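You operate a simulated robot arm through the tools that you are given. There is no shell and no other tool.

You run a simulated robot arm. Do the job below in one go: nothing can be reset, and whatever is moved stays where it is left.

JOB
Bleed the air, then put the orange coupling in its socket.
Fine: shut the air valve, bleed till the dial is at nought, shut the bleed, open the air valve last; the other coupling stays in its holder. Where these are worked on the way, their far stop is far enough and under half their travel is too little: air valve.

The check looks at the end state, three seconds after you hand in, the way a careful person would. Anything else that was tipped, shoved, dropped, spilled or broken makes it a failure.

ROBOT AND FRAMES
A 6-joint arm with a four-finger gripper on a trunk, on a base that moves. Base frame: it is fixed to the floor where the robot stands at the start and does not move with it; the origin is under the middle of the robot, x ahead of it, y to its left, z up. Readings come in m, degrees, newtons and seconds.
With the tool pointing down near the work surface it reaches from about 0.3 to 0.7 m from the robot's upright axis, wherever it stands. Its first joint turns from -166.0 to 166.0 degrees. Places, roughly: air dial [0.8, 3.3, 1.2]; air set [0.8, 3.2, 1]; air valve [0.7, 3.1, 1.1]; bleed valve [0.7, 3.1, 0.9]; blue coupling, orange coupling [1, 3, 0.75]. Payload 3.43 kg.
The TCP is the grasp point between the finger pads, 0.03 m short of the fingertips. In the tool frame z runs along the fingers and y along their closing line. The gripper opens to 0.12 m; its body begins 0.085 m behind the TCP.
Orientation is that of the tool frame in the base frame, as a unit quaternion [x, y, z, w]. With the fingers straight down and closing along the base's y, the tool's x points along the base's -x, its y along +y and its z along -z.

CONTROLS
- The arm moves only by the tool apply_moves. Its argument "rows" is a list of rows, each a list of 7 numbers: the shift along the tool's x, y, z in units of 50 mm (1.0 is 50 mm), then the turn, a rotation vector about the tool's x, y, z in units of 5 degrees (1.0 is 5 degrees), then the finger opening in m, from 0 to 0.12. In form: [[tx, ty, tz, ax, ay, az, fingers], ...]. A call has 1 to 20 rows; each row shifts and turns the commanded pose from where the row before left it, along the tool's axes as they then stand. A call with a number of a shift or a turn outside -1 to 1 is refused whole. Rows are played at 5 a second. More than 0.05 m and 8.6 degrees between two rows, or a gripper value outside its range, and nothing of the call is played. Where a pose cannot be reached the arm comes as near as it can. A force on the tool above 40 N (or 10 N above the force at the start of the call, whichever is more), or a blocked arm, ends the call early, and 0.2 s more pass. Each finger travels about 0.04 m/s and halts on what it meets, pressing with about 28 N; the grip force reading is that of the motor and also rises with nothing between the fingers. The clock runs only during rows and for 0.2 s after the last one: add rows that do not move to give the fingers time. It gives the time, the measured TCP pose, the force on the tool (base axes), the opening and the grip force at its end, in the units of the frame above (readings bear some noise), with the torque about the TCP (base axes, N m) and any sound that the robot's microphone picked up.
- Cameras (640 x 400 px; columns grow to the right, rows downward): "scene" is now at [0.0785, 0.1334, 1.7031]; the picture's right is [-0.11, -0.99, 0.00], its down [-0.65, 0.07, -0.76] and it looks along [0.75, -0.08, -0.66] (base axes); focal length 272 px, centre (320, 200). "wrist" rides on the gripper at [0.071, -0.017, -0.121] in the tool frame; the picture's right is [0.23, 0.97, 0.00], its down [-0.81, 0.19, -0.55] and it looks along [-0.54, 0.13, 0.83] (tool axes); focal length 275 px, centre (320, 200). There is no depth. A picture from a camera that has moved, and an enlarged one, comes with that camera's place and axes in the base frame and with its lens. The place of the scene camera against the robot may be out by one fixed shift of up to 0.018 m in any direction.
- get_image(camera): a new picture of that camera. The clock stands still meanwhile.
- move_column(by): moves the trunk up (or, below 0, down) by that many m; the arm and the scene camera ride with it, the base frame stays. It gives what a move gives, with no picture.
- base_move(legs): drives the robot by 1 to 6 legs, each [ahead, left, turn to the left] in m, m and degrees, along the robot's own axes; the way and the turn of a leg run together, so that a leg with both is an arc; at most 1.5 m and 180 degrees a leg. The arm and the cameras ride along, it lands a little off, and it stops where it bumps. It gives what a move gives.
- aim_head(pan, tilt): turns the head with the scene camera to pan (to the left, within 120 degrees either way) and tilt (down, from -29 to 69), counted from straight ahead of the robot. It gives what a move gives.
- zoom(camera, box): a new picture of the part [left, top, right, bottom] of that camera's present view, enlarged. The clock stands still meanwhile.
- job_done(): hands the job in; it is judged then, once.

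Places have to be worked out from the pictures, the camera data and where the tool is seen. Open the gripper and draw the arm clear of the work before you hand the job in, unless the task says otherwise.

The tools are called after ">>>" by a JSON object that holds its "op" and its "data". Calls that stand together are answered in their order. apply_moves: Moves the arm, as the interface text tells. Its arguments: {"type":"object","properties":{"rows":{"type":"array"}},"required":["rows"]} The other tools are called the same way: move_column (by) moves the trunk up or down; base_move (legs) drives the base; aim_head (pan, tilt) turns the head that bears the scene camera; get_image (camera) takes a picture; zoom (camera, box) takes an enlarged picture of a part of a camera's view; job_done () hands the job in.

At the start:

```text
clock: 0.0
tool_pos: [0.4466, -0.1823, 1.187]
tcp_rot: [0.0, 1.0, -0.001, 0.0]
contact_force: [-1.2, 0.3, -0.2]
wrist_torque: [-0.03, -0.02, 0.02]
opening: 0.1202
finger_force: 0.0
trunk travel left (down, up): [-0.2, 0.24]
robot x, y, heading: [-0.0015, 0.0003, -0.2]
head pan, tilt (commanded): [-6.2, 40.9]
```

scene: 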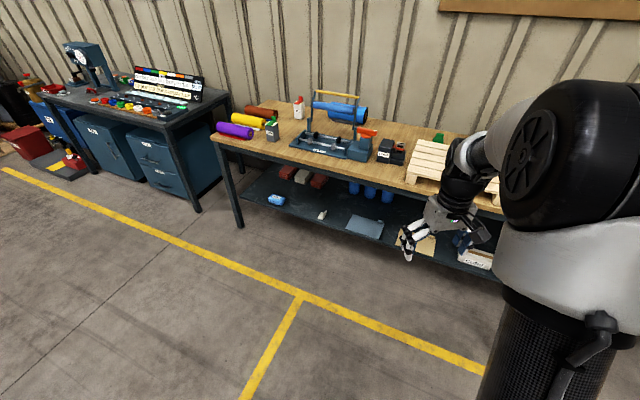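
wrist: 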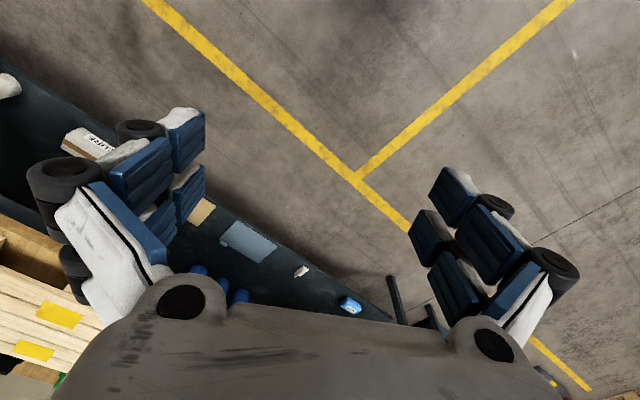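

The scene view shows benches ahead, and the air set should be far to the left (around y=3.2). I turn the head left to look that way first.

>>> {"op": "aim_head", "data": {"pan": 75, "tilt": 20}}

```text
clock: 1.5
tool_pos: [0.4472, -0.1839, 1.187]
tcp_rot: [-0.001, 1.0, 0.0, 0.0]
contact_force: [0.6, 0.1, -0.7]
wrist_torque: [0.0, 0.0, 0.02]
opening: 0.1196
finger_force: 0.1
trunk travel left (down, up): [-0.2, 0.24]
robot x, y, heading: [-0.005, -0.0041, -0.3]
head pan, tilt (commanded): [75.0, 20.0]
```

The head has turned; I take a picture to see the air set.

>>> {"op": "get_image", "data": {"camera": "scene"}}

```text
taken
camera scene: at [0.0188, 0.2324, 1.7358], right [0.97, -0.26, 0.0], down [-0.09, -0.33, -0.94], along [0.24, 0.91, -0.34], focal length 272 px, centre (320, 200)
```

scene: 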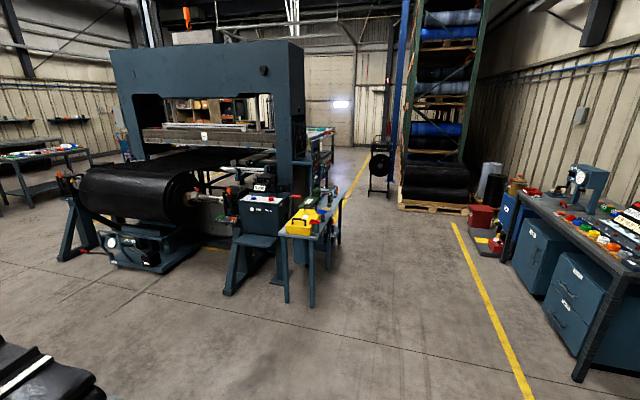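

The air set should project near pixel (320,170), at the side of the big press. I zoom in there.

>>> {"op": "zoom", "data": {"camera": "scene", "box": [220, 110, 380, 310]}}

>>> {"op": "zoom", "data": {"camera": "scene", "box": [270, 130, 350, 240]}}

```text
2.00 times, centred on (300, 210) of scene
camera zoom: at [0.0188, 0.2324, 1.7358], right [0.97, -0.26, 0.0], down [-0.09, -0.33, -0.94], along [0.24, 0.91, -0.34], focal length 544 px, centre (360, 180)
```

zoom: 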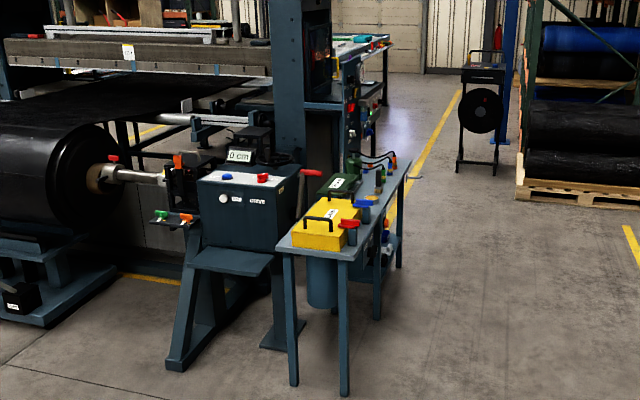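

```text
3.64 times, centred on (310, 185) of scene
camera zoom: at [0.0188, 0.2324, 1.7358], right [0.97, -0.26, 0.0], down [-0.09, -0.33, -0.94], along [0.24, 0.91, -0.34], focal length 989 px, centre (356, 254)
```

zoom: 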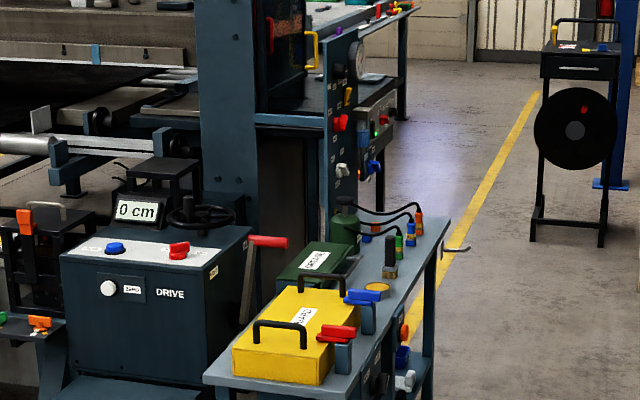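

The table and panel are rotated about 60° in the floor frame: table edge runs along (0.5,0.87), and its open side faces (0.87,-0.5). I drive along that direction in the free corridor, then turn to face the panel from about 1 m off.

>>> {"op": "base_move", "data": {"legs": [[0, 0, 60], [1.45, -0.05, 0], [1.45, -0.05, 0]]}}

```text
clock: 18.2
tool_pos: [1.9622, 2.7318, 1.1863]
tcp_rot: [-0.489, 0.872, 0.0, 0.0]
contact_force: [0.2, 0.3, 0.5]
wrist_torque: [-0.02, 0.04, -0.03]
opening: 0.1198
finger_force: 0.0
trunk travel left (down, up): [-0.2, 0.24]
robot x, y, heading: [1.5761, 2.4425, 58.5]
head pan, tilt (commanded): [75.0, 20.0]
```

I'm at (1.58, 2.44) heading 58.5°; the head is panned 75° left, towards the panel. I take a look.

>>> {"op": "get_image", "data": {"camera": "scene"}}

```text
taken
camera scene: at [1.3957, 2.5698, 1.7359], right [0.72, 0.69, 0.0], down [0.24, -0.25, -0.94], along [-0.65, 0.68, -0.34], focal length 272 px, centre (320, 200)
```

scene: 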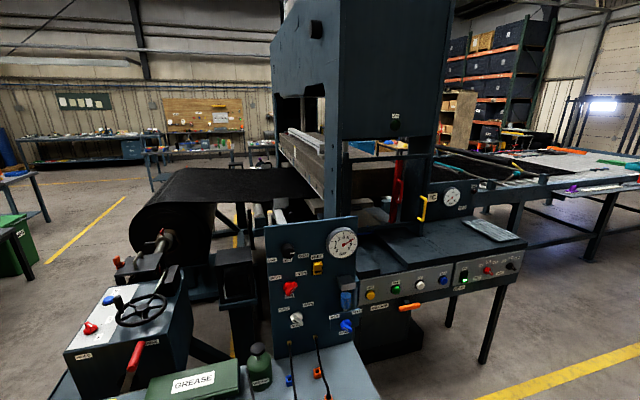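

The panel with dial and handles is in view; I zoom in to read the labels.

>>> {"op": "zoom", "data": {"camera": "scene", "box": [240, 205, 400, 305]}}

>>> {"op": "zoom", "data": {"camera": "scene", "box": [220, 280, 400, 400]}}

>>> {"op": "aim_head", "data": {"pan": 70, "tilt": 45}}

```text
4.00 times, centred on (320, 255) of scene
camera zoom: at [1.3957, 2.5698, 1.7359], right [0.72, 0.69, 0.0], down [0.24, -0.25, -0.94], along [-0.65, 0.68, -0.34], focal length 1088 px, centre (320, -20)
```

zoom: 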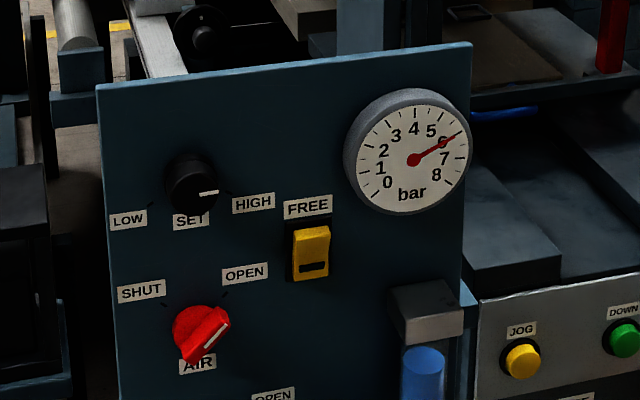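

```text
3.33 times, centred on (310, 340) of scene
camera zoom: at [1.3957, 2.5698, 1.7359], right [0.72, 0.69, 0.0], down [0.24, -0.25, -0.94], along [-0.65, 0.68, -0.34], focal length 907 px, centre (353, -267)
```

zoom: 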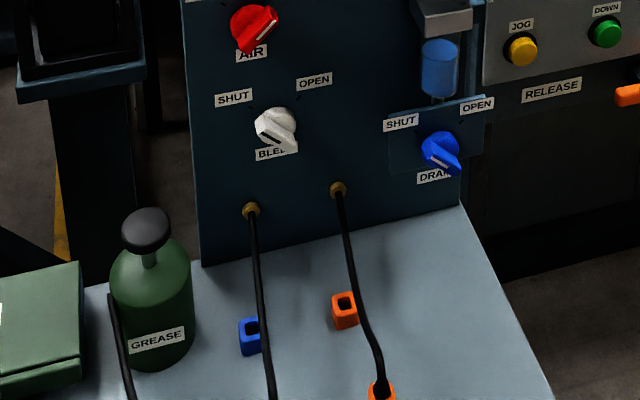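

```text
clock: 19.1
tool_pos: [1.9646, 2.7313, 1.1858]
tcp_rot: [-0.49, 0.872, 0.0, 0.0]
contact_force: [0.0, -0.6, 0.6]
wrist_torque: [-0.01, -0.01, 0.0]
opening: 0.1202
finger_force: 0.0
trunk travel left (down, up): [-0.2, 0.24]
robot x, y, heading: [1.5748, 2.4414, 58.6]
head pan, tilt (commanded): [70.0, 45.0]
```

The air valve (red) points to OPEN, the bleed (white) seems shut, and the dial reads about 6 bar. Now I look at the table with the couplings.

>>> {"op": "get_image", "data": {"camera": "scene"}}

>>> {"op": "zoom", "data": {"camera": "scene", "box": [240, 150, 420, 270]}}

```text
taken
camera scene: at [1.409, 2.5657, 1.6972], right [0.78, 0.62, 0.0], down [0.44, -0.55, -0.71], along [-0.44, 0.55, -0.71], focal length 272 px, centre (320, 200)
```

scene: 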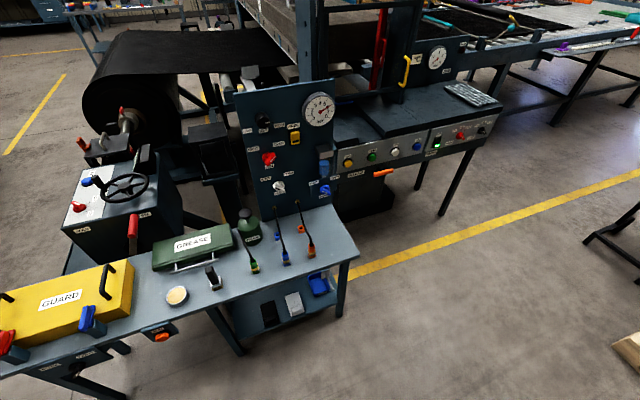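

```text
3.33 times, centred on (330, 210) of scene
camera zoom: at [1.409, 2.5657, 1.6972], right [0.78, 0.62, 0.0], down [0.44, -0.55, -0.71], along [-0.44, 0.55, -0.71], focal length 907 px, centre (287, 167)
```

zoom: 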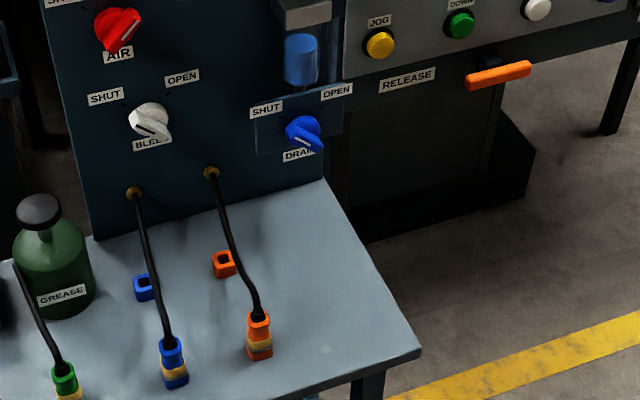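

Couplings and sockets worked out: orange coupling ≈(0.98,3.04,0.75), orange socket ≈(0.86,3.12), red valve ≈(0.75,3.09,1.09), bleed ≈(0.76,3.11,0.94). I turn the robot to face the panel and look before coming closer.

>>> {"op": "base_move", "data": {"legs": [[0, 0, 91.4]]}}

>>> {"op": "aim_head", "data": {"pan": -10, "tilt": 45}}

>>> {"op": "get_image", "data": {"camera": "scene"}}

```text
clock: 23.4
tool_pos: [1.2786, 2.8252, 1.1857]
tcp_rot: [0.966, -0.258, 0.001, 0.001]
contact_force: [-0.2, 1.2, 0.2]
wrist_torque: [0.0, 0.04, -0.02]
opening: 0.1202
finger_force: 0.1
trunk travel left (down, up): [-0.2, 0.24]
robot x, y, heading: [1.579, 2.4442, 150.3]
head pan, tilt (commanded): [70.0, 45.0]
```

```text
clock: 24.9
tool_pos: [1.2784, 2.8251, 1.1862]
tcp_rot: [0.966, -0.258, 0.0, 0.0]
contact_force: [-0.1, -0.1, 0.1]
wrist_torque: [0.01, -0.03, -0.01]
opening: 0.1203
finger_force: 0.1
trunk travel left (down, up): [-0.2, 0.24]
robot x, y, heading: [1.5777, 2.4434, 150.3]
head pan, tilt (commanded): [-10.0, 45.0]
```

```text
taken
camera scene: at [1.4749, 2.3671, 1.6972], right [0.64, 0.77, 0.0], down [0.54, -0.45, -0.71], along [-0.54, 0.45, -0.71], focal length 272 px, centre (320, 200)
```

scene: 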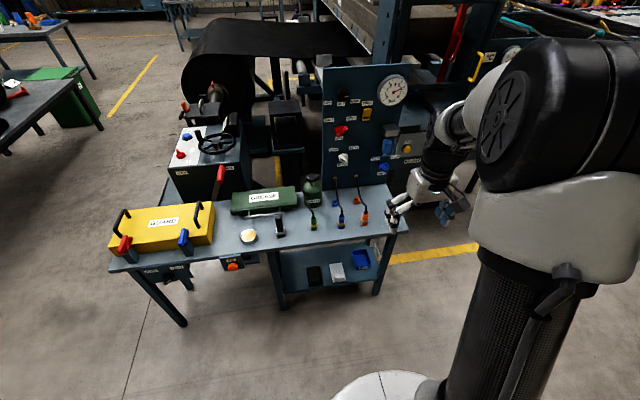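

Facing the panel now. Before closing in I look down to see the size of the base relative to the table legs.

>>> {"op": "aim_head", "data": {"pan": -10, "tilt": 69}}

>>> {"op": "get_image", "data": {"camera": "scene"}}

```text
clock: 25.8
tool_pos: [1.2794, 2.8244, 1.1864]
tcp_rot: [0.966, -0.258, -0.001, 0.0]
contact_force: [0.7, -0.1, 0.1]
wrist_torque: [0.01, 0.01, 0.01]
opening: 0.1197
finger_force: 0.0
trunk travel left (down, up): [-0.2, 0.24]
robot x, y, heading: [1.578, 2.4457, 150.2]
head pan, tilt (commanded): [-10.0, 68.8]
```

```text
taken
camera scene: at [1.4944, 2.3509, 1.6684], right [0.64, 0.77, 0.0], down [0.71, -0.6, -0.36], along [-0.28, 0.23, -0.93], focal length 272 px, centre (320, 200)
```

scene: 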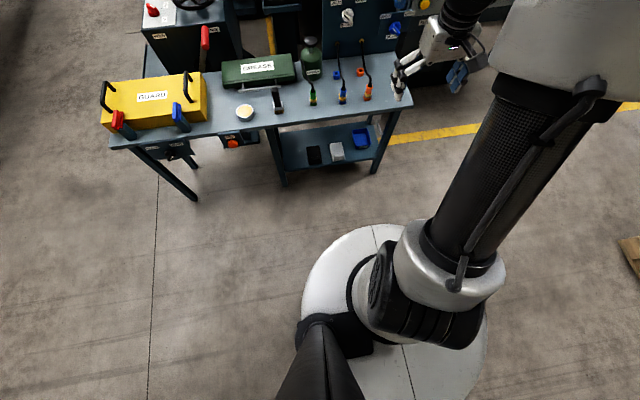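

The base fits within about 0.3 m of the axis, so there is room before the table. I drive ahead 0.34 m and right 0.2 m to stand in front of the air panel, then look again.

>>> {"op": "base_move", "data": {"legs": [[0.0, -0.2, 0], [0.32, 0, 0]]}}

>>> {"op": "aim_head", "data": {"pan": 0, "tilt": 45}}

>>> {"op": "get_image", "data": {"camera": "scene"}}

```text
clock: 29.1
tool_pos: [1.096, 3.1599, 1.186]
tcp_rot: [0.966, -0.258, 0.0, 0.0]
contact_force: [-0.6, 0.2, -0.7]
wrist_torque: [0.0, -0.04, 0.0]
opening: 0.1199
finger_force: 0.1
trunk travel left (down, up): [-0.2, 0.24]
robot x, y, heading: [1.3949, 2.7789, 150.3]
head pan, tilt (commanded): [-10.0, 68.8]
```

```text
clock: 30.0
tool_pos: [1.0968, 3.1587, 1.1865]
tcp_rot: [0.966, -0.257, 0.0, 0.0]
contact_force: [-0.1, -0.3, -0.2]
wrist_torque: [0.01, 0.0, -0.01]
opening: 0.1203
finger_force: 0.0
trunk travel left (down, up): [-0.2, 0.24]
robot x, y, heading: [1.3919, 2.7762, 150.1]
head pan, tilt (commanded): [0.0, 45.0]
```

```text
taken
camera scene: at [1.2857, 2.6902, 1.6971], right [0.5, 0.87, 0.0], down [0.61, -0.35, -0.71], along [-0.61, 0.35, -0.71], focal length 272 px, centre (320, 200)
```

scene: 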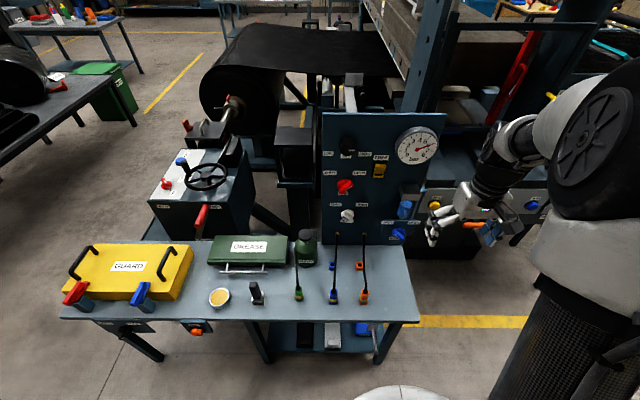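

I'm at (1.39,2.78), squarely facing the panel. I zoom in on the panel and on the couplings for exact places.

>>> {"op": "zoom", "data": {"camera": "scene", "box": [310, 110, 450, 250]}}

>>> {"op": "zoom", "data": {"camera": "scene", "box": [280, 220, 420, 320]}}

>>> {"op": "get_image", "data": {"camera": "wrist"}}

```text
2.86 times, centred on (380, 180) of scene
camera zoom: at [1.2857, 2.6902, 1.6971], right [0.5, 0.87, 0.0], down [0.61, -0.35, -0.71], along [-0.61, 0.35, -0.71], focal length 777 px, centre (149, 257)
```

zoom: 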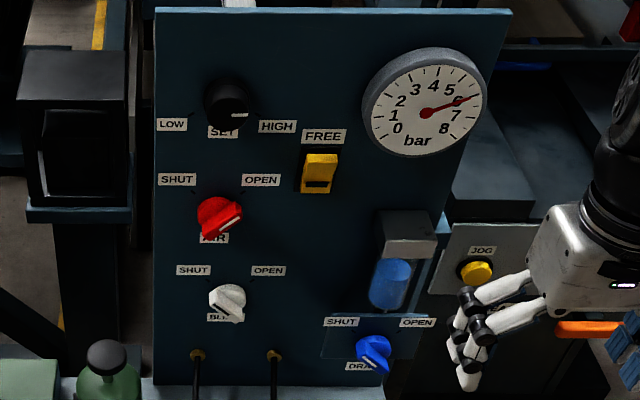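

```text
4.00 times, centred on (350, 270) of scene
camera zoom: at [1.2857, 2.6902, 1.6971], right [0.5, 0.87, 0.0], down [0.61, -0.35, -0.71], along [-0.61, 0.35, -0.71], focal length 1088 px, centre (200, -80)
```

zoom: 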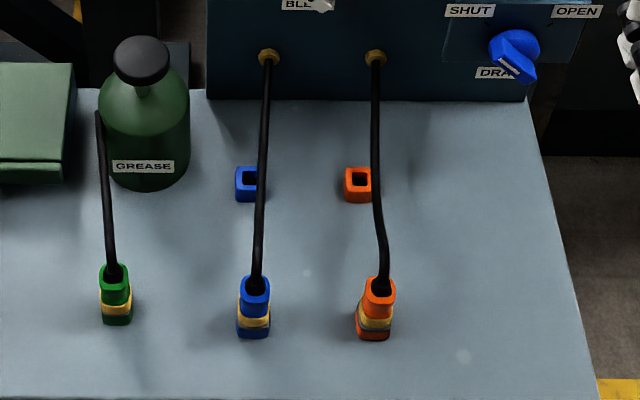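

```text
taken
camera wrist: at [1.1664, 3.1381, 1.3072], right [-0.28, -0.96, 0.0], down [-0.8, 0.24, 0.55], along [-0.53, 0.16, -0.83], focal length 275 px, centre (320, 200)
```

wrist: 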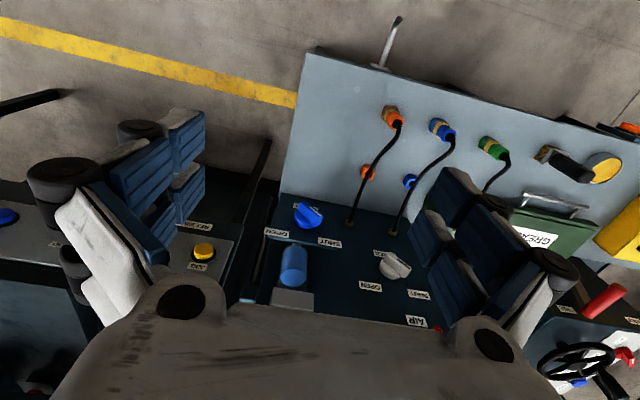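

From these views: red valve ≈(0.73,3.10,1.075), bleed knob ≈(0.74,3.115,0.92), panel at about 0.75 m in front of the robot. I shift the tool in front of the valves and then tip it to point horizontally at the panel.

>>> {"op": "apply_moves", "data": {"rows": [[-0.3, 0.9, 0.2, 0, 0, 0, 0.08], [-0.3, 0.9, 0.2, 0, 0, 0, 0.08], [-0.3, 0.9, 0.2, 0, 0, 0, 0.08], [-0.3, 0.9, 0.2, 0, 0, 0, 0.08], [-0.3, 0.9, 0.2, 0, 0, 0, 0.08], [0, 0, 0, 0, 0, 0, 0.08]]}}

>>> {"op": "apply_moves", "data": {"rows": [[0, 0, 0, 0, -1, 0, 0.08], [0, 0, 0, 0, -1, 0, 0.08], [0, 0, 0, 0, -1, 0, 0.08], [0, 0, 0, 0, -1, 0, 0.08], [0, 0, 0, 0, -1, 0, 0.08], [0, 0, 0, 0, -1, 0, 0.08], [0, 0, 0, 0, -1, 0, 0.08], [0, 0, 0, 0, -1, 0, 0.08], [0, 0, 0, 0, -1, 0, 0.08], [0, 0, 0, 0, 0, 0, 0.08]]}}

>>> {"op": "get_image", "data": {"camera": "scene"}}

>>> {"op": "get_image", "data": {"camera": "wrist"}}

```text
clock: 31.4
tool_pos: [0.9195, 3.0012, 1.1378]
tcp_rot: [0.966, -0.257, 0.001, 0.0]
contact_force: [1.3, -0.7, 0.9]
wrist_torque: [-0.04, 0.0, 0.02]
opening: 0.0801
finger_force: 0.0
trunk travel left (down, up): [-0.2, 0.24]
robot x, y, heading: [1.3933, 2.7776, 150.4]
head pan, tilt (commanded): [0.0, 45.0]
```

```text
clock: 33.6
tool_pos: [0.9199, 3.0005, 1.1359]
tcp_rot: [0.893, -0.238, -0.37, -0.099]
contact_force: [-0.1, -0.5, 0.2]
wrist_torque: [0.02, 0.01, 0.02]
opening: 0.0798
finger_force: 0.0
out of reach, approached as far as the arm can: row 7, 8
trunk travel left (down, up): [-0.2, 0.24]
robot x, y, heading: [1.3983, 2.7775, 150.2]
head pan, tilt (commanded): [0.0, 45.0]
```

```text
taken
camera scene: at [1.2857, 2.6901, 1.6972], right [0.5, 0.87, 0.0], down [0.61, -0.35, -0.71], along [-0.61, 0.35, -0.71], focal length 272 px, centre (320, 200)
```

scene: 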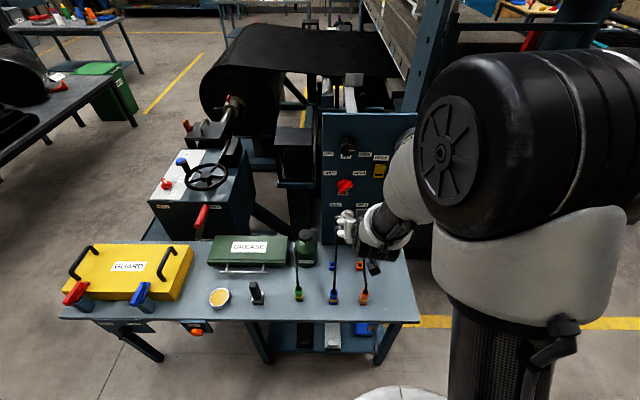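

```text
taken
camera wrist: at [1.0456, 2.9477, 1.1715], right [-0.34, -0.93, -0.16], down [-0.25, -0.08, 0.96], along [-0.9, 0.37, -0.21], focal length 275 px, centre (320, 200)
```

wrist: 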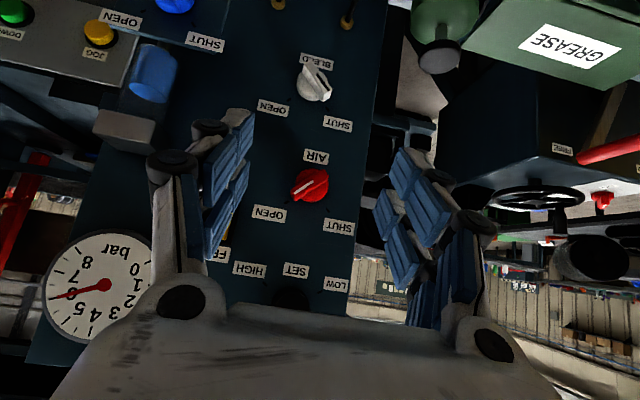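

The tool is now at 45° pitch and the wrist camera shows the panel well (upside down); the red pointer is toward OPEN, white toward SHUT. I continue tipping to horizontal, watching for reach trouble.

>>> {"op": "apply_moves", "data": {"rows": [[0, 0, 0, 0, -1, 0, 0.08], [0, 0, 0, 0, -1, 0, 0.08], [0, 0, 0, 0, -1, 0, 0.08], [0, 0, 0, 0, -1, 0, 0.08], [0, 0, 0, 0, -1, 0, 0.08], [0, 0, 0, 0, -1, 0, 0.08], [0, 0, 0, 0, -1, 0, 0.08], [0, 0, 0, 0, -1, 0, 0.08], [0, 0, 0, 0, -1, 0, 0.08], [0, 0, 0, 0, 0, 0, 0.08]]}}

>>> {"op": "get_image", "data": {"camera": "wrist"}}

>>> {"op": "get_image", "data": {"camera": "scene"}}

```text
clock: 35.8
tool_pos: [0.9201, 3.0013, 1.1355]
tcp_rot: [-0.683, 0.182, 0.684, 0.182]
contact_force: [-0.2, 0.4, -0.8]
wrist_torque: [-0.01, -0.01, 0.0]
opening: 0.0803
finger_force: 0.0
trunk travel left (down, up): [-0.2, 0.24]
robot x, y, heading: [1.3929, 2.7807, 150.5]
head pan, tilt (commanded): [0.0, 45.0]
```

```text
taken
camera wrist: at [1.0324, 2.9557, 1.0651], right [-0.48, -0.84, -0.23], down [0.39, -0.44, 0.81], along [-0.79, 0.3, 0.54], focal length 275 px, centre (320, 200)
```

wrist: 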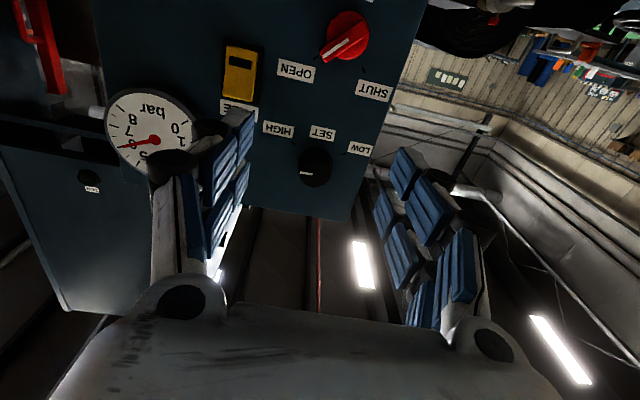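

```text
taken
camera scene: at [1.2861, 2.6901, 1.6972], right [0.5, 0.87, 0.0], down [0.61, -0.35, -0.71], along [-0.61, 0.35, -0.71], focal length 272 px, centre (320, 200)
```

scene: 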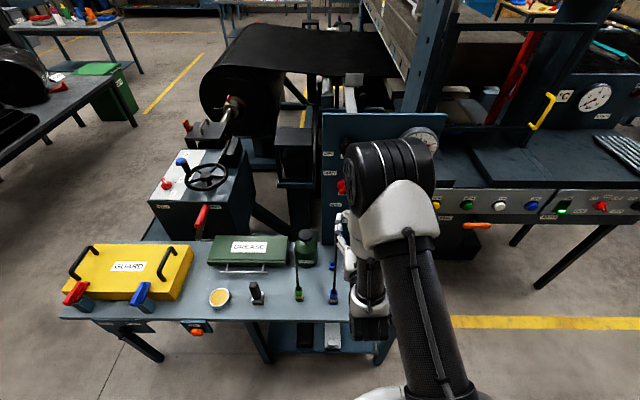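

The triangulated red knob is at about (0.708,3.102,1.075), with the panel face about 0.24 m ahead of the TCP. I align the tool axis with the knob (left 18 mm, down 60 mm), keeping the distance, then look close.

>>> {"op": "apply_moves", "data": {"rows": [[0.6, 0.18, 0, 0, 0, 0, 0.08], [0.6, 0.18, 0, 0, 0, 0, 0.08], [0, 0, 0, 0, 0, 0, 0.08]]}}

>>> {"op": "get_image", "data": {"camera": "wrist"}}

>>> {"op": "zoom", "data": {"camera": "scene", "box": [310, 110, 450, 250]}}

```text
clock: 36.6
tool_pos: [0.9103, 2.9858, 1.0754]
tcp_rot: [0.684, -0.182, -0.683, -0.182]
contact_force: [0.1, 0.7, 0.1]
wrist_torque: [0.02, 0.0, -0.01]
opening: 0.0802
finger_force: 0.0
trunk travel left (down, up): [-0.2, 0.24]
robot x, y, heading: [1.3932, 2.7783, 150.2]
head pan, tilt (commanded): [0.0, 45.0]
```

```text
taken
camera wrist: at [1.0233, 2.9407, 1.0045], right [-0.48, -0.84, -0.23], down [0.38, -0.44, 0.81], along [-0.79, 0.3, 0.54], focal length 275 px, centre (320, 200)
```

wrist: 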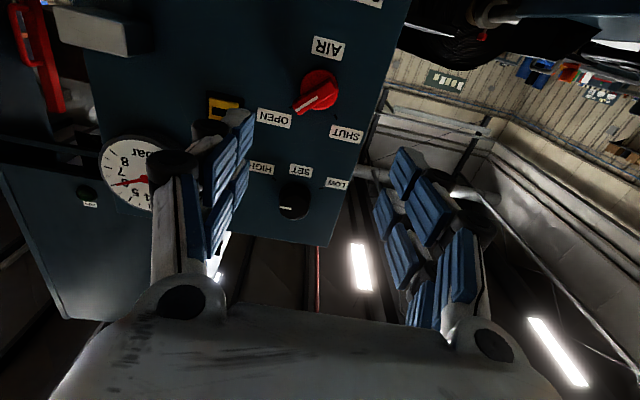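

```text
2.86 times, centred on (380, 180) of scene
camera zoom: at [1.2861, 2.6902, 1.6972], right [0.5, 0.87, 0.0], down [0.61, -0.35, -0.71], along [-0.61, 0.35, -0.71], focal length 777 px, centre (149, 257)
```

zoom: 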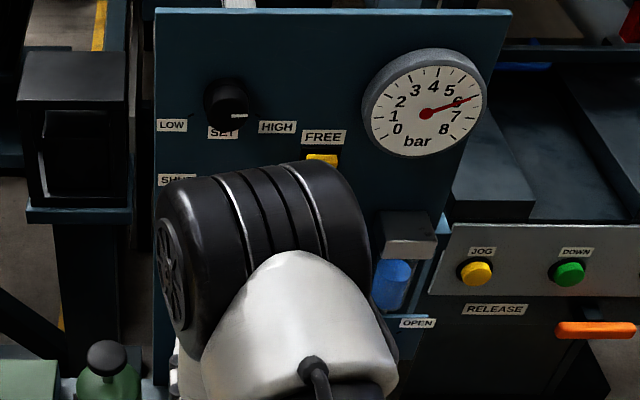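

I zoom the wrist view on the red knob to see the bar's angle and shape.

>>> {"op": "zoom", "data": {"camera": "wrist", "box": [240, 20, 380, 140]}}

```text
3.33 times, centred on (310, 80) of wrist
camera zoom: at [1.0233, 2.9407, 1.0045], right [-0.48, -0.84, -0.23], down [0.38, -0.44, 0.81], along [-0.79, 0.3, 0.54], focal length 918 px, centre (353, 600)
```

zoom: 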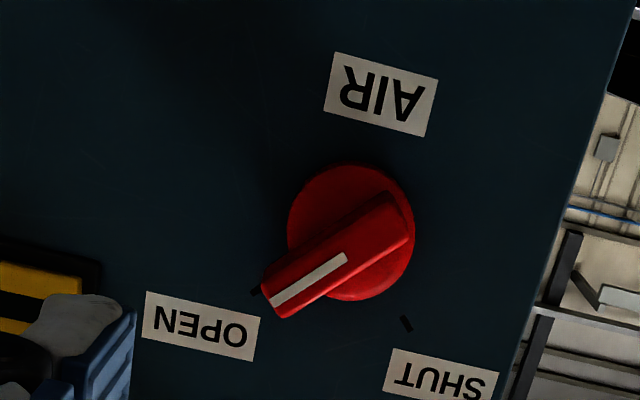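

The bar points to OPEN exactly at 45° right of up, its top ~43 mm off the panel, with knob axis at z≈1.077. I roll the tool +45° so the fingers close across the bar and advance 0.1 m.

>>> {"op": "apply_moves", "data": {"rows": [[0, 0, 0, 0, 0, 1, 0.08], [0, 0, 0, 0, 0, 1, 0.08], [0, 0, 0, 0, 0, 1, 0.08], [0, 0, 0, 0, 0, 1, 0.08], [0, 0, 0, 0, 0, 1, 0.08], [0, 0, 0, 0, 0, 1, 0.08], [0, 0, 0, 0, 0, 1, 0.08], [0, 0, 0, 0, 0, 1, 0.08], [0, 0, 0, 0, 0, 1, 0.08], [0, 0, 0.5, 0, 0, 0, 0.08], [0, 0, 0.5, 0, 0, 0, 0.08], [0, 0, 0.5, 0, 0, 0, 0.08], [0, 0, 0.5, 0, 0, 0, 0.08], [0, 0, 0, 0, 0, 0, 0.08]]}}

>>> {"op": "get_image", "data": {"camera": "wrist"}}

>>> {"op": "get_image", "data": {"camera": "scene"}}

```text
clock: 39.6
tool_pos: [0.824, 3.0348, 1.0766]
tcp_rot: [-0.562, 0.429, 0.701, -0.093]
contact_force: [0.2, 0.5, 0.3]
wrist_torque: [0.0, -0.01, 0.02]
opening: 0.0797
finger_force: 0.1
trunk travel left (down, up): [-0.2, 0.24]
robot x, y, heading: [1.395, 2.7781, 150.2]
head pan, tilt (commanded): [0.0, 45.0]
```

```text
taken
camera wrist: at [0.9087, 2.9416, 1.0143], right [-0.42, -0.74, 0.53], down [0.7, 0.11, 0.71], along [-0.58, 0.67, 0.47], focal length 275 px, centre (320, 200)
```

wrist: 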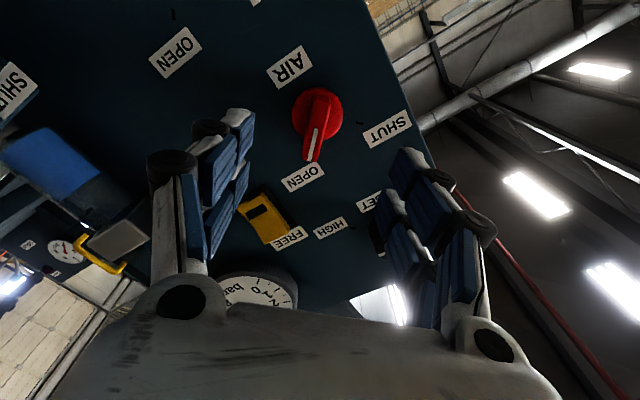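

```text
taken
camera scene: at [1.286, 2.69, 1.6972], right [0.5, 0.87, 0.0], down [0.61, -0.35, -0.71], along [-0.61, 0.35, -0.71], focal length 272 px, centre (320, 200)
```

scene: 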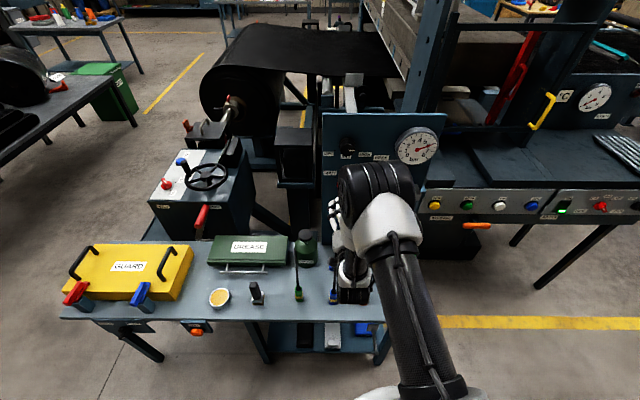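

The tool axis passes through the knob (bar centre seen near (318,122), expected (320,125)). I zoom to check the bar's alignment with the finger closing direction.

>>> {"op": "zoom", "data": {"camera": "wrist", "box": [260, 70, 380, 190]}}

```text
3.33 times, centred on (320, 130) of wrist
camera zoom: at [0.9087, 2.9416, 1.0143], right [-0.42, -0.74, 0.53], down [0.7, 0.11, 0.71], along [-0.58, 0.67, 0.47], focal length 918 px, centre (320, 433)
```

zoom: 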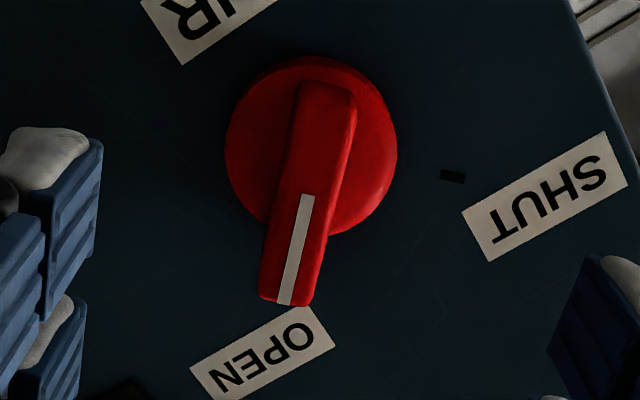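

Alignment is good. I advance 88 mm so the fingertips straddle the bar just in front of the disc.

>>> {"op": "apply_moves", "data": {"rows": [[0, 0, 0.4, 0, 0, 0, 0.08], [0, 0, 0.4, 0, 0, 0, 0.08], [0, 0, 0.4, 0, 0, 0, 0.08], [0, 0, 0.3, 0, 0, 0, 0.08], [0, 0, 0.2, 0, 0, 0, 0.08], [0, 0, 0, 0, 0, 0, 0.08]]}}

>>> {"op": "get_image", "data": {"camera": "wrist"}}

>>> {"op": "zoom", "data": {"camera": "scene", "box": [310, 110, 450, 250]}}

```text
clock: 41.0
tool_pos: [0.7501, 3.0772, 1.0753]
tcp_rot: [-0.562, 0.429, 0.701, -0.094]
contact_force: [-0.2, 0.2, -0.1]
wrist_torque: [0.04, 0.0, -0.03]
opening: 0.0801
finger_force: 0.0
trunk travel left (down, up): [-0.2, 0.24]
robot x, y, heading: [1.3958, 2.7805, 150.3]
head pan, tilt (commanded): [0.0, 45.0]
```

```text
taken
camera wrist: at [0.8353, 2.9837, 1.014], right [-0.42, -0.74, 0.53], down [0.7, 0.11, 0.71], along [-0.58, 0.67, 0.47], focal length 275 px, centre (320, 200)
```

wrist: 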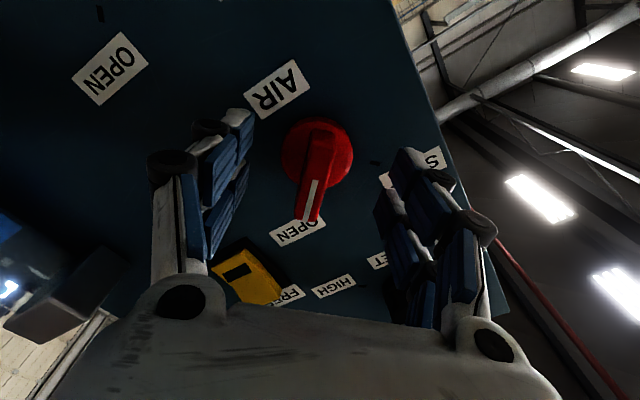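

```text
2.86 times, centred on (380, 180) of scene
camera zoom: at [1.2859, 2.6901, 1.6972], right [0.5, 0.87, 0.0], down [0.61, -0.35, -0.71], along [-0.61, 0.35, -0.71], focal length 777 px, centre (149, 257)
```

zoom: 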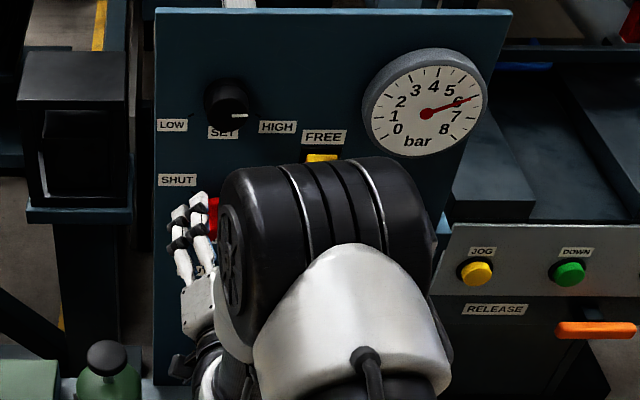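

The fingers straddle the bar with tips about 27 mm short of the panel face. I close on the bar.

>>> {"op": "apply_moves", "data": {"rows": [[0, 0, 0, 0, 0, 0, 0.05], [0, 0, 0, 0, 0, 0, 0.02], [0, 0, 0, 0, 0, 0, 0.0], [0, 0, 0, 0, 0, 0, 0.0], [0, 0, 0, 0, 0, 0, 0.0], [0, 0, 0, 0, 0, 0, 0.0], [0, 0, 0, 0, 0, 0, 0.0]]}}

>>> {"op": "get_image", "data": {"camera": "wrist"}}

```text
clock: 42.6
tool_pos: [0.7515, 3.0779, 1.0756]
tcp_rot: [-0.562, 0.43, 0.7, -0.093]
contact_force: [2.8, 4.1, -7.6]
wrist_torque: [0.05, 0.07, -0.43]
opening: 0.0151
finger_force: 45.0
trunk travel left (down, up): [-0.2, 0.24]
robot x, y, heading: [1.3926, 2.7795, 150.2]
head pan, tilt (commanded): [0.0, 45.0]
```

```text
taken
camera wrist: at [0.836, 2.9846, 1.013], right [-0.43, -0.74, 0.53], down [0.7, 0.11, 0.71], along [-0.58, 0.67, 0.47], focal length 275 px, centre (320, 200)
```

wrist: 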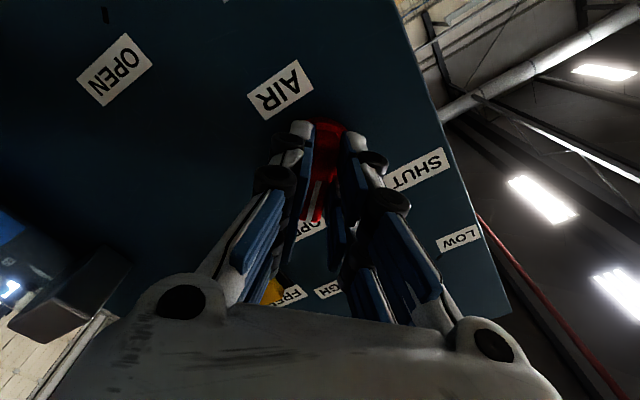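

Gripped: opening 15 mm, grip 45 N, lateral force about 9 N from a small offset. I turn the handle counter-clockwise (negative roll) toward SHUT, first 30°.

>>> {"op": "apply_moves", "data": {"rows": [[0, 0, 0, 0, 0, -1, 0.0], [0, 0, 0, 0, 0, -1, 0.0], [0, 0, 0, 0, 0, -1, 0.0], [0, 0, 0, 0, 0, -1, 0.0], [0, 0, 0, 0, 0, -1, 0.0], [0, 0, 0, 0, 0, -1, 0.0]]}}

>>> {"op": "get_image", "data": {"camera": "wrist"}}

```text
clock: 44.0
tool_pos: [0.7505, 3.0797, 1.0742]
tcp_rot: [-0.655, 0.27, 0.7, 0.093]
contact_force: [8.4, 7.5, -11.2]
wrist_torque: [-0.66, -1.23, -0.02]
opening: 0.0148
finger_force: 45.2
trunk travel left (down, up): [-0.2, 0.24]
robot x, y, heading: [1.3944, 2.7769, 150.5]
head pan, tilt (commanded): [0.0, 45.0]
```

```text
taken
camera wrist: at [0.8544, 3.0164, 1.0021], right [-0.5, -0.87, 0.03], down [0.49, -0.25, 0.83], along [-0.72, 0.43, 0.55], focal length 275 px, centre (320, 200)
```

wrist: 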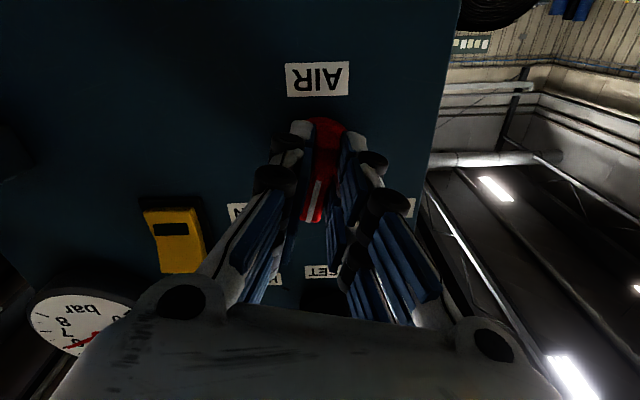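

The handle has turned 30° with the tool; force is ~16 N to the right and down, so I shift ~1.5 mm that way to relieve it and continue the turn.

>>> {"op": "apply_moves", "data": {"rows": [[0.02, -0.037, 0, 0, 0, -1, 0.0], [0, 0, 0, 0, 0, -1, 0.0], [0, 0, 0, 0, 0, -1, 0.0], [0, 0, 0, 0, 0, -1, 0.0], [0, 0, 0, 0, 0, -1, 0.0], [0, 0, 0, 0, 0, -1, 0.0]]}}

>>> {"op": "get_image", "data": {"camera": "wrist"}}

```text
clock: 45.4
tool_pos: [0.7511, 3.0782, 1.074]
tcp_rot: [0.702, -0.091, -0.653, -0.27]
contact_force: [6.5, 1.0, -8.8]
wrist_torque: [-0.82, -1.35, -0.45]
opening: 0.0146
finger_force: 44.9
trunk travel left (down, up): [-0.2, 0.24]
robot x, y, heading: [1.397, 2.7779, 150.3]
head pan, tilt (commanded): [0.0, 45.0]
```

```text
taken
camera wrist: at [0.8727, 3.049, 1.0105], right [-0.44, -0.76, -0.48], down [0.28, -0.62, 0.73], along [-0.85, 0.19, 0.49], focal length 275 px, centre (320, 200)
```

wrist: 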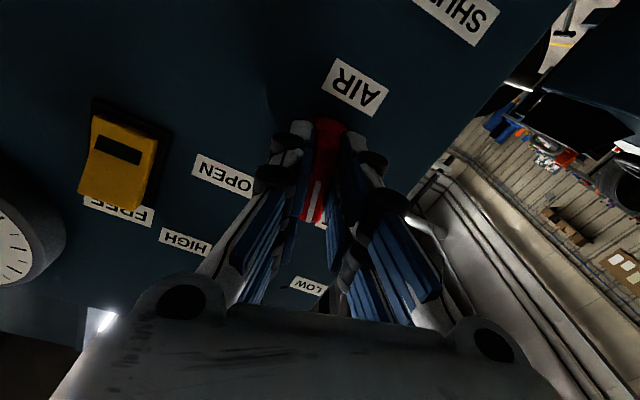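

60° done and force is lower. I turn the remaining 30° to the SHUT stop.

>>> {"op": "apply_moves", "data": {"rows": [[0, 0, 0, 0, 0, -1, 0.0], [0, 0, 0, 0, 0, -1, 0.0], [0, 0, 0, 0, 0, -1, 0.0], [0, 0, 0, 0, 0, -1, 0.0], [0, 0, 0, 0, 0, -1, 0.0], [0, 0, 0, 0, 0, -1, 0.0], [0, 0, 0, 0, 0, -0.4, 0.0]]}}

>>> {"op": "get_image", "data": {"camera": "wrist"}}

```text
clock: 47.0
tool_pos: [0.7519, 3.078, 1.0748]
tcp_rot: [0.699, 0.105, -0.555, -0.44]
contact_force: [5.8, -0.4, -7.5]
wrist_torque: [-1.66, 0.25, -0.41]
opening: 0.0151
finger_force: 45.0
trunk travel left (down, up): [-0.2, 0.24]
robot x, y, heading: [1.3946, 2.7817, 150.6]
head pan, tilt (commanded): [0.0, 45.0]
```

```text
taken
camera wrist: at [0.887, 3.0741, 1.0386], right [-0.25, -0.43, -0.87], down [0.12, -0.9, 0.41], along [-0.96, 0.0, 0.27], focal length 275 px, centre (320, 200)
```

wrist: 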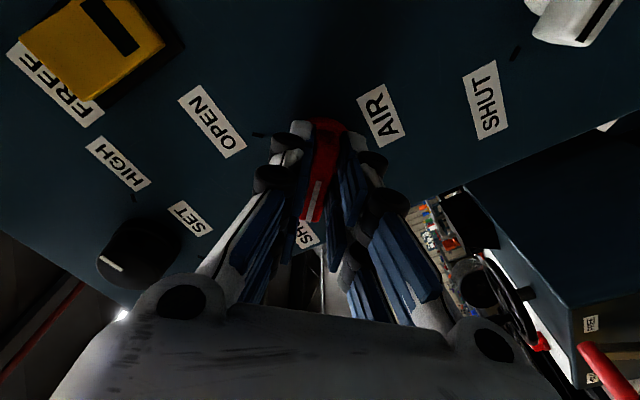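

The bar now lies over the SHUT label. I open the fingers and back away to check it.

>>> {"op": "apply_moves", "data": {"rows": [[0, 0, 0, 0, 0, 0, 0.03], [0, 0, 0, 0, 0, 0, 0.06], [0, 0, 0, 0, 0, 0, 0.08], [0, 0, 0, 0, 0, 0, 0.08], [0, 0, -0.4, 0, 0, 0, 0.08], [0, 0, -0.5, 0, 0, 0, 0.08], [0, 0, -0.5, 0, 0, 0, 0.08], [0, 0, -0.5, 0, 0, 0, 0.08], [0, 0, 0, 0, 0, 0, 0.08]]}}

>>> {"op": "get_image", "data": {"camera": "wrist"}}

>>> {"op": "zoom", "data": {"camera": "scene", "box": [310, 110, 450, 250]}}

```text
clock: 49.0
tool_pos: [0.8335, 3.0313, 1.0753]
tcp_rot: [0.699, 0.106, -0.554, -0.439]
contact_force: [0.2, 0.3, -0.5]
wrist_torque: [0.0, -0.03, 0.02]
opening: 0.0801
finger_force: 0.0
trunk travel left (down, up): [-0.2, 0.24]
robot x, y, heading: [1.3941, 2.7777, 150.4]
head pan, tilt (commanded): [0.0, 45.0]
```

```text
taken
camera wrist: at [0.9693, 3.0262, 1.0395], right [-0.25, -0.43, -0.87], down [0.12, -0.9, 0.41], along [-0.96, 0.0, 0.27], focal length 275 px, centre (320, 200)
```

wrist: 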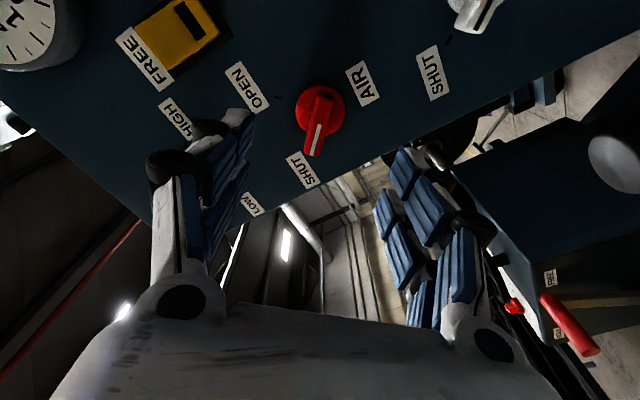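

```text
2.86 times, centred on (380, 180) of scene
camera zoom: at [1.2857, 2.6903, 1.6972], right [0.5, 0.87, 0.0], down [0.61, -0.35, -0.71], along [-0.61, 0.35, -0.71], focal length 777 px, centre (149, 257)
```

zoom: 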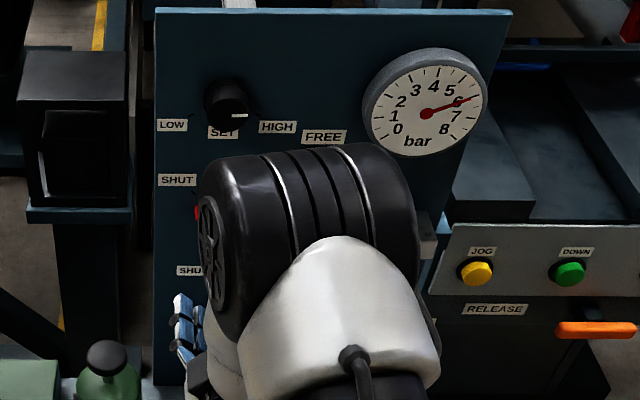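

The red handle is now at SHUT and the dial still reads 6. The bleed knob axis computes to about u=3.067 along the panel, z≈0.921, so I move down in front of it staying 0.1 m clear.

>>> {"op": "apply_moves", "data": {"rows": [[0.615, 0.478, 0, 0, 0, 0.4, 0.08], [0.615, 0.478, 0, 0, 0, 0, 0.08], [0.615, 0.478, 0, 0, 0, 0, 0.08], [0.615, 0.478, 0, 0, 0, 0, 0.08], [0, 0, 0, 0, 0, 0, 0.08]]}}

>>> {"op": "get_image", "data": {"camera": "wrist"}}

>>> {"op": "get_image", "data": {"camera": "scene"}}

```text
clock: 50.2
tool_pos: [0.8437, 3.0497, 0.9207]
tcp_rot: [0.701, 0.093, -0.562, -0.43]
contact_force: [0.6, -0.2, -0.3]
wrist_torque: [-0.02, -0.02, -0.02]
opening: 0.08
finger_force: 0.1
trunk travel left (down, up): [-0.2, 0.24]
robot x, y, heading: [1.3931, 2.7788, 150.2]
head pan, tilt (commanded): [0.0, 45.0]
```

```text
taken
camera wrist: at [0.9785, 3.0432, 0.8823], right [-0.26, -0.46, -0.85], down [0.13, -0.89, 0.44], along [-0.96, 0.01, 0.29], focal length 275 px, centre (320, 200)
```

wrist: 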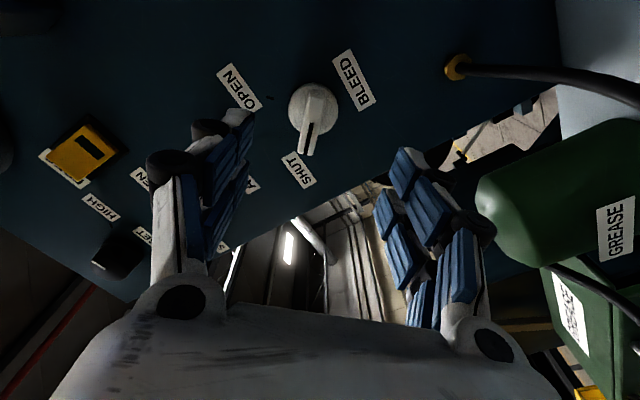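

```text
taken
camera scene: at [1.2859, 2.69, 1.6972], right [0.5, 0.87, 0.0], down [0.61, -0.35, -0.71], along [-0.61, 0.35, -0.71], focal length 272 px, centre (320, 200)
```

scene: 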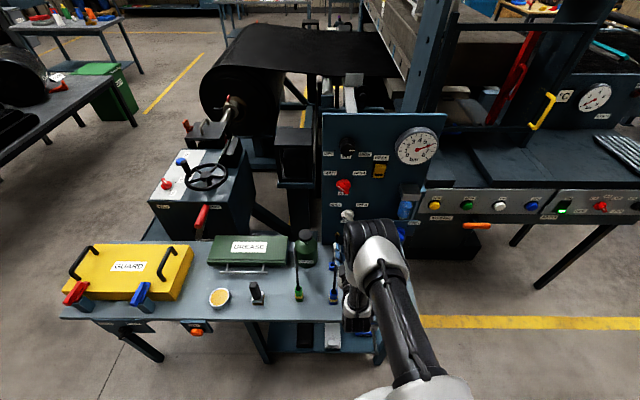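

The bleed knob is in line. I zoom to check the bar's centre and angle.

>>> {"op": "zoom", "data": {"camera": "wrist", "box": [260, 60, 380, 180]}}

>>> {"op": "zoom", "data": {"camera": "scene", "box": [300, 190, 420, 340]}}

```text
3.33 times, centred on (320, 120) of wrist
camera zoom: at [0.9785, 3.0432, 0.8823], right [-0.26, -0.46, -0.85], down [0.13, -0.89, 0.44], along [-0.96, 0.01, 0.29], focal length 918 px, centre (320, 467)
```

zoom: 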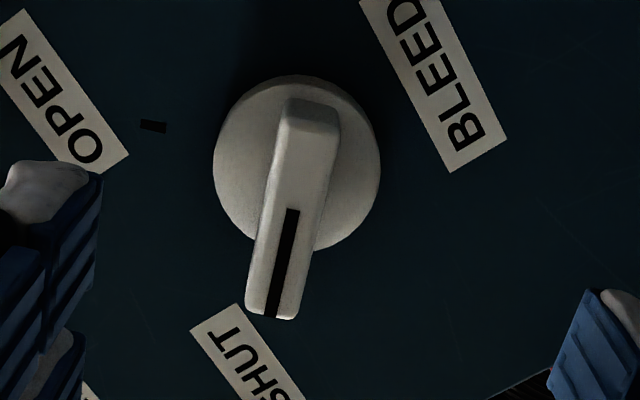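

```text
2.67 times, centred on (360, 265) of scene
camera zoom: at [1.2859, 2.69, 1.6972], right [0.5, 0.87, 0.0], down [0.61, -0.35, -0.71], along [-0.61, 0.35, -0.71], focal length 726 px, centre (213, 27)
```

zoom: 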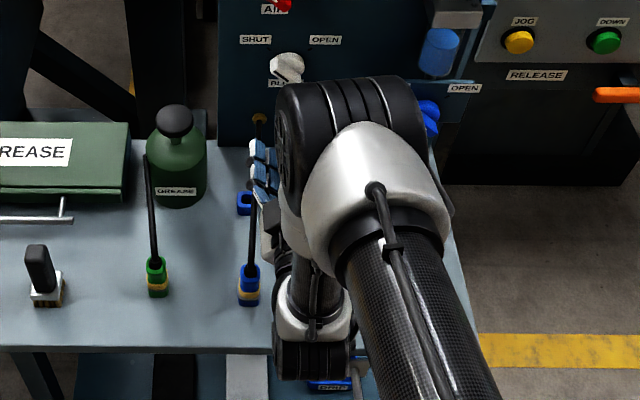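

The knob centre lies 6 mm off in tool −y, so I shift that and advance 95 mm around the bar, then close.

>>> {"op": "apply_moves", "data": {"rows": [[0, -0.12, 0.4, 0, 0, 0, 0.08], [0, 0, 0.4, 0, 0, 0, 0.08], [0, 0, 0.4, 0, 0, 0, 0.08], [0, 0, 0.4, 0, 0, 0, 0.08], [0, 0, 0.3, 0, 0, 0, 0.08], [0, 0, 0, 0, 0, 0, 0.08]]}}

>>> {"op": "get_image", "data": {"camera": "wrist"}}

```text
clock: 51.6
tool_pos: [0.7626, 3.1005, 0.9249]
tcp_rot: [0.701, 0.093, -0.562, -0.429]
contact_force: [-0.1, 0.2, 0.3]
wrist_torque: [0.01, 0.02, 0.0]
opening: 0.0799
finger_force: 0.0
trunk travel left (down, up): [-0.2, 0.24]
robot x, y, heading: [1.3909, 2.7744, 150.1]
head pan, tilt (commanded): [0.0, 45.0]
```

```text
taken
camera wrist: at [0.8988, 3.0946, 0.8868], right [-0.26, -0.46, -0.85], down [0.13, -0.89, 0.44], along [-0.96, 0.01, 0.29], focal length 275 px, centre (320, 200)
```

wrist: 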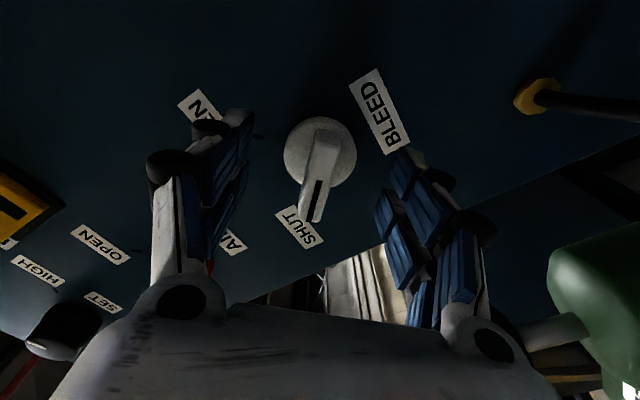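

Centred on the knob. I close the fingers on the bar.

>>> {"op": "apply_moves", "data": {"rows": [[0, 0, 0, 0, 0, 0, 0.05], [0, 0, 0, 0, 0, 0, 0.02], [0, 0, 0, 0, 0, 0, 0.0], [0, 0, 0, 0, 0, 0, 0.0], [0, 0, 0, 0, 0, 0, 0.0], [0, 0, 0, 0, 0, 0, 0.0], [0, 0, 0, 0, 0, 0, 0.0]]}}

```text
clock: 53.2
tool_pos: [0.7638, 3.1007, 0.9251]
tcp_rot: [0.701, 0.093, -0.562, -0.429]
contact_force: [-0.1, -0.6, -0.6]
wrist_torque: [-0.05, -0.03, 0.01]
opening: 0.0148
finger_force: 44.6
trunk travel left (down, up): [-0.2, 0.24]
robot x, y, heading: [1.393, 2.7819, 150.2]
head pan, tilt (commanded): [0.0, 45.0]
```

The bar is gripped with almost no side force. I turn it clockwise (positive roll) 90° toward OPEN.

>>> {"op": "apply_moves", "data": {"rows": [[0, 0, 0, 0, 0, 1, 0.0], [0, 0, 0, 0, 0, 1, 0.0], [0, 0, 0, 0, 0, 1, 0.0], [0, 0, 0, 0, 0, 1, 0.0], [0, 0, 0, 0, 0, 1, 0.0], [0, 0, 0, 0, 0, 1, 0.0], [0, 0, 0, 0, 0, 1, 0.0], [0, 0, 0, 0, 0, 1, 0.0], [0, 0, 0, 0, 0, 1, 0.0]]}}

>>> {"op": "zoom", "data": {"camera": "scene", "box": [310, 110, 450, 250]}}

```text
clock: 55.2
tool_pos: [0.7633, 3.1, 0.9255]
tcp_rot: [-0.683, 0.182, 0.683, 0.182]
contact_force: [0.2, -2.0, 0.0]
wrist_torque: [0.69, 1.11, 0.04]
opening: 0.0148
finger_force: 44.9
trunk travel left (down, up): [-0.2, 0.24]
robot x, y, heading: [1.3923, 2.7802, 150.3]
head pan, tilt (commanded): [0.0, 45.0]
```

```text
2.86 times, centred on (380, 180) of scene
camera zoom: at [1.2861, 2.6899, 1.6972], right [0.5, 0.87, 0.0], down [0.61, -0.35, -0.71], along [-0.61, 0.35, -0.71], focal length 777 px, centre (149, 257)
```

zoom: 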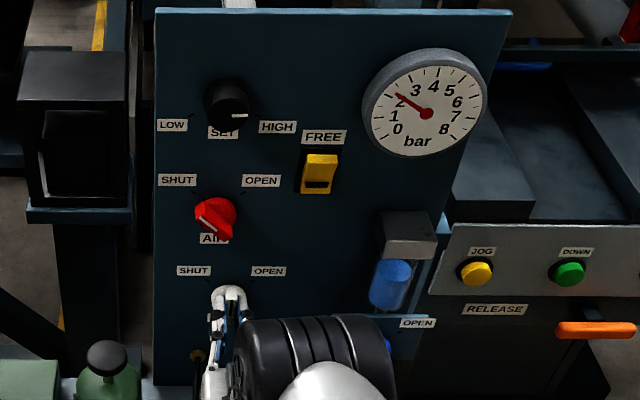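

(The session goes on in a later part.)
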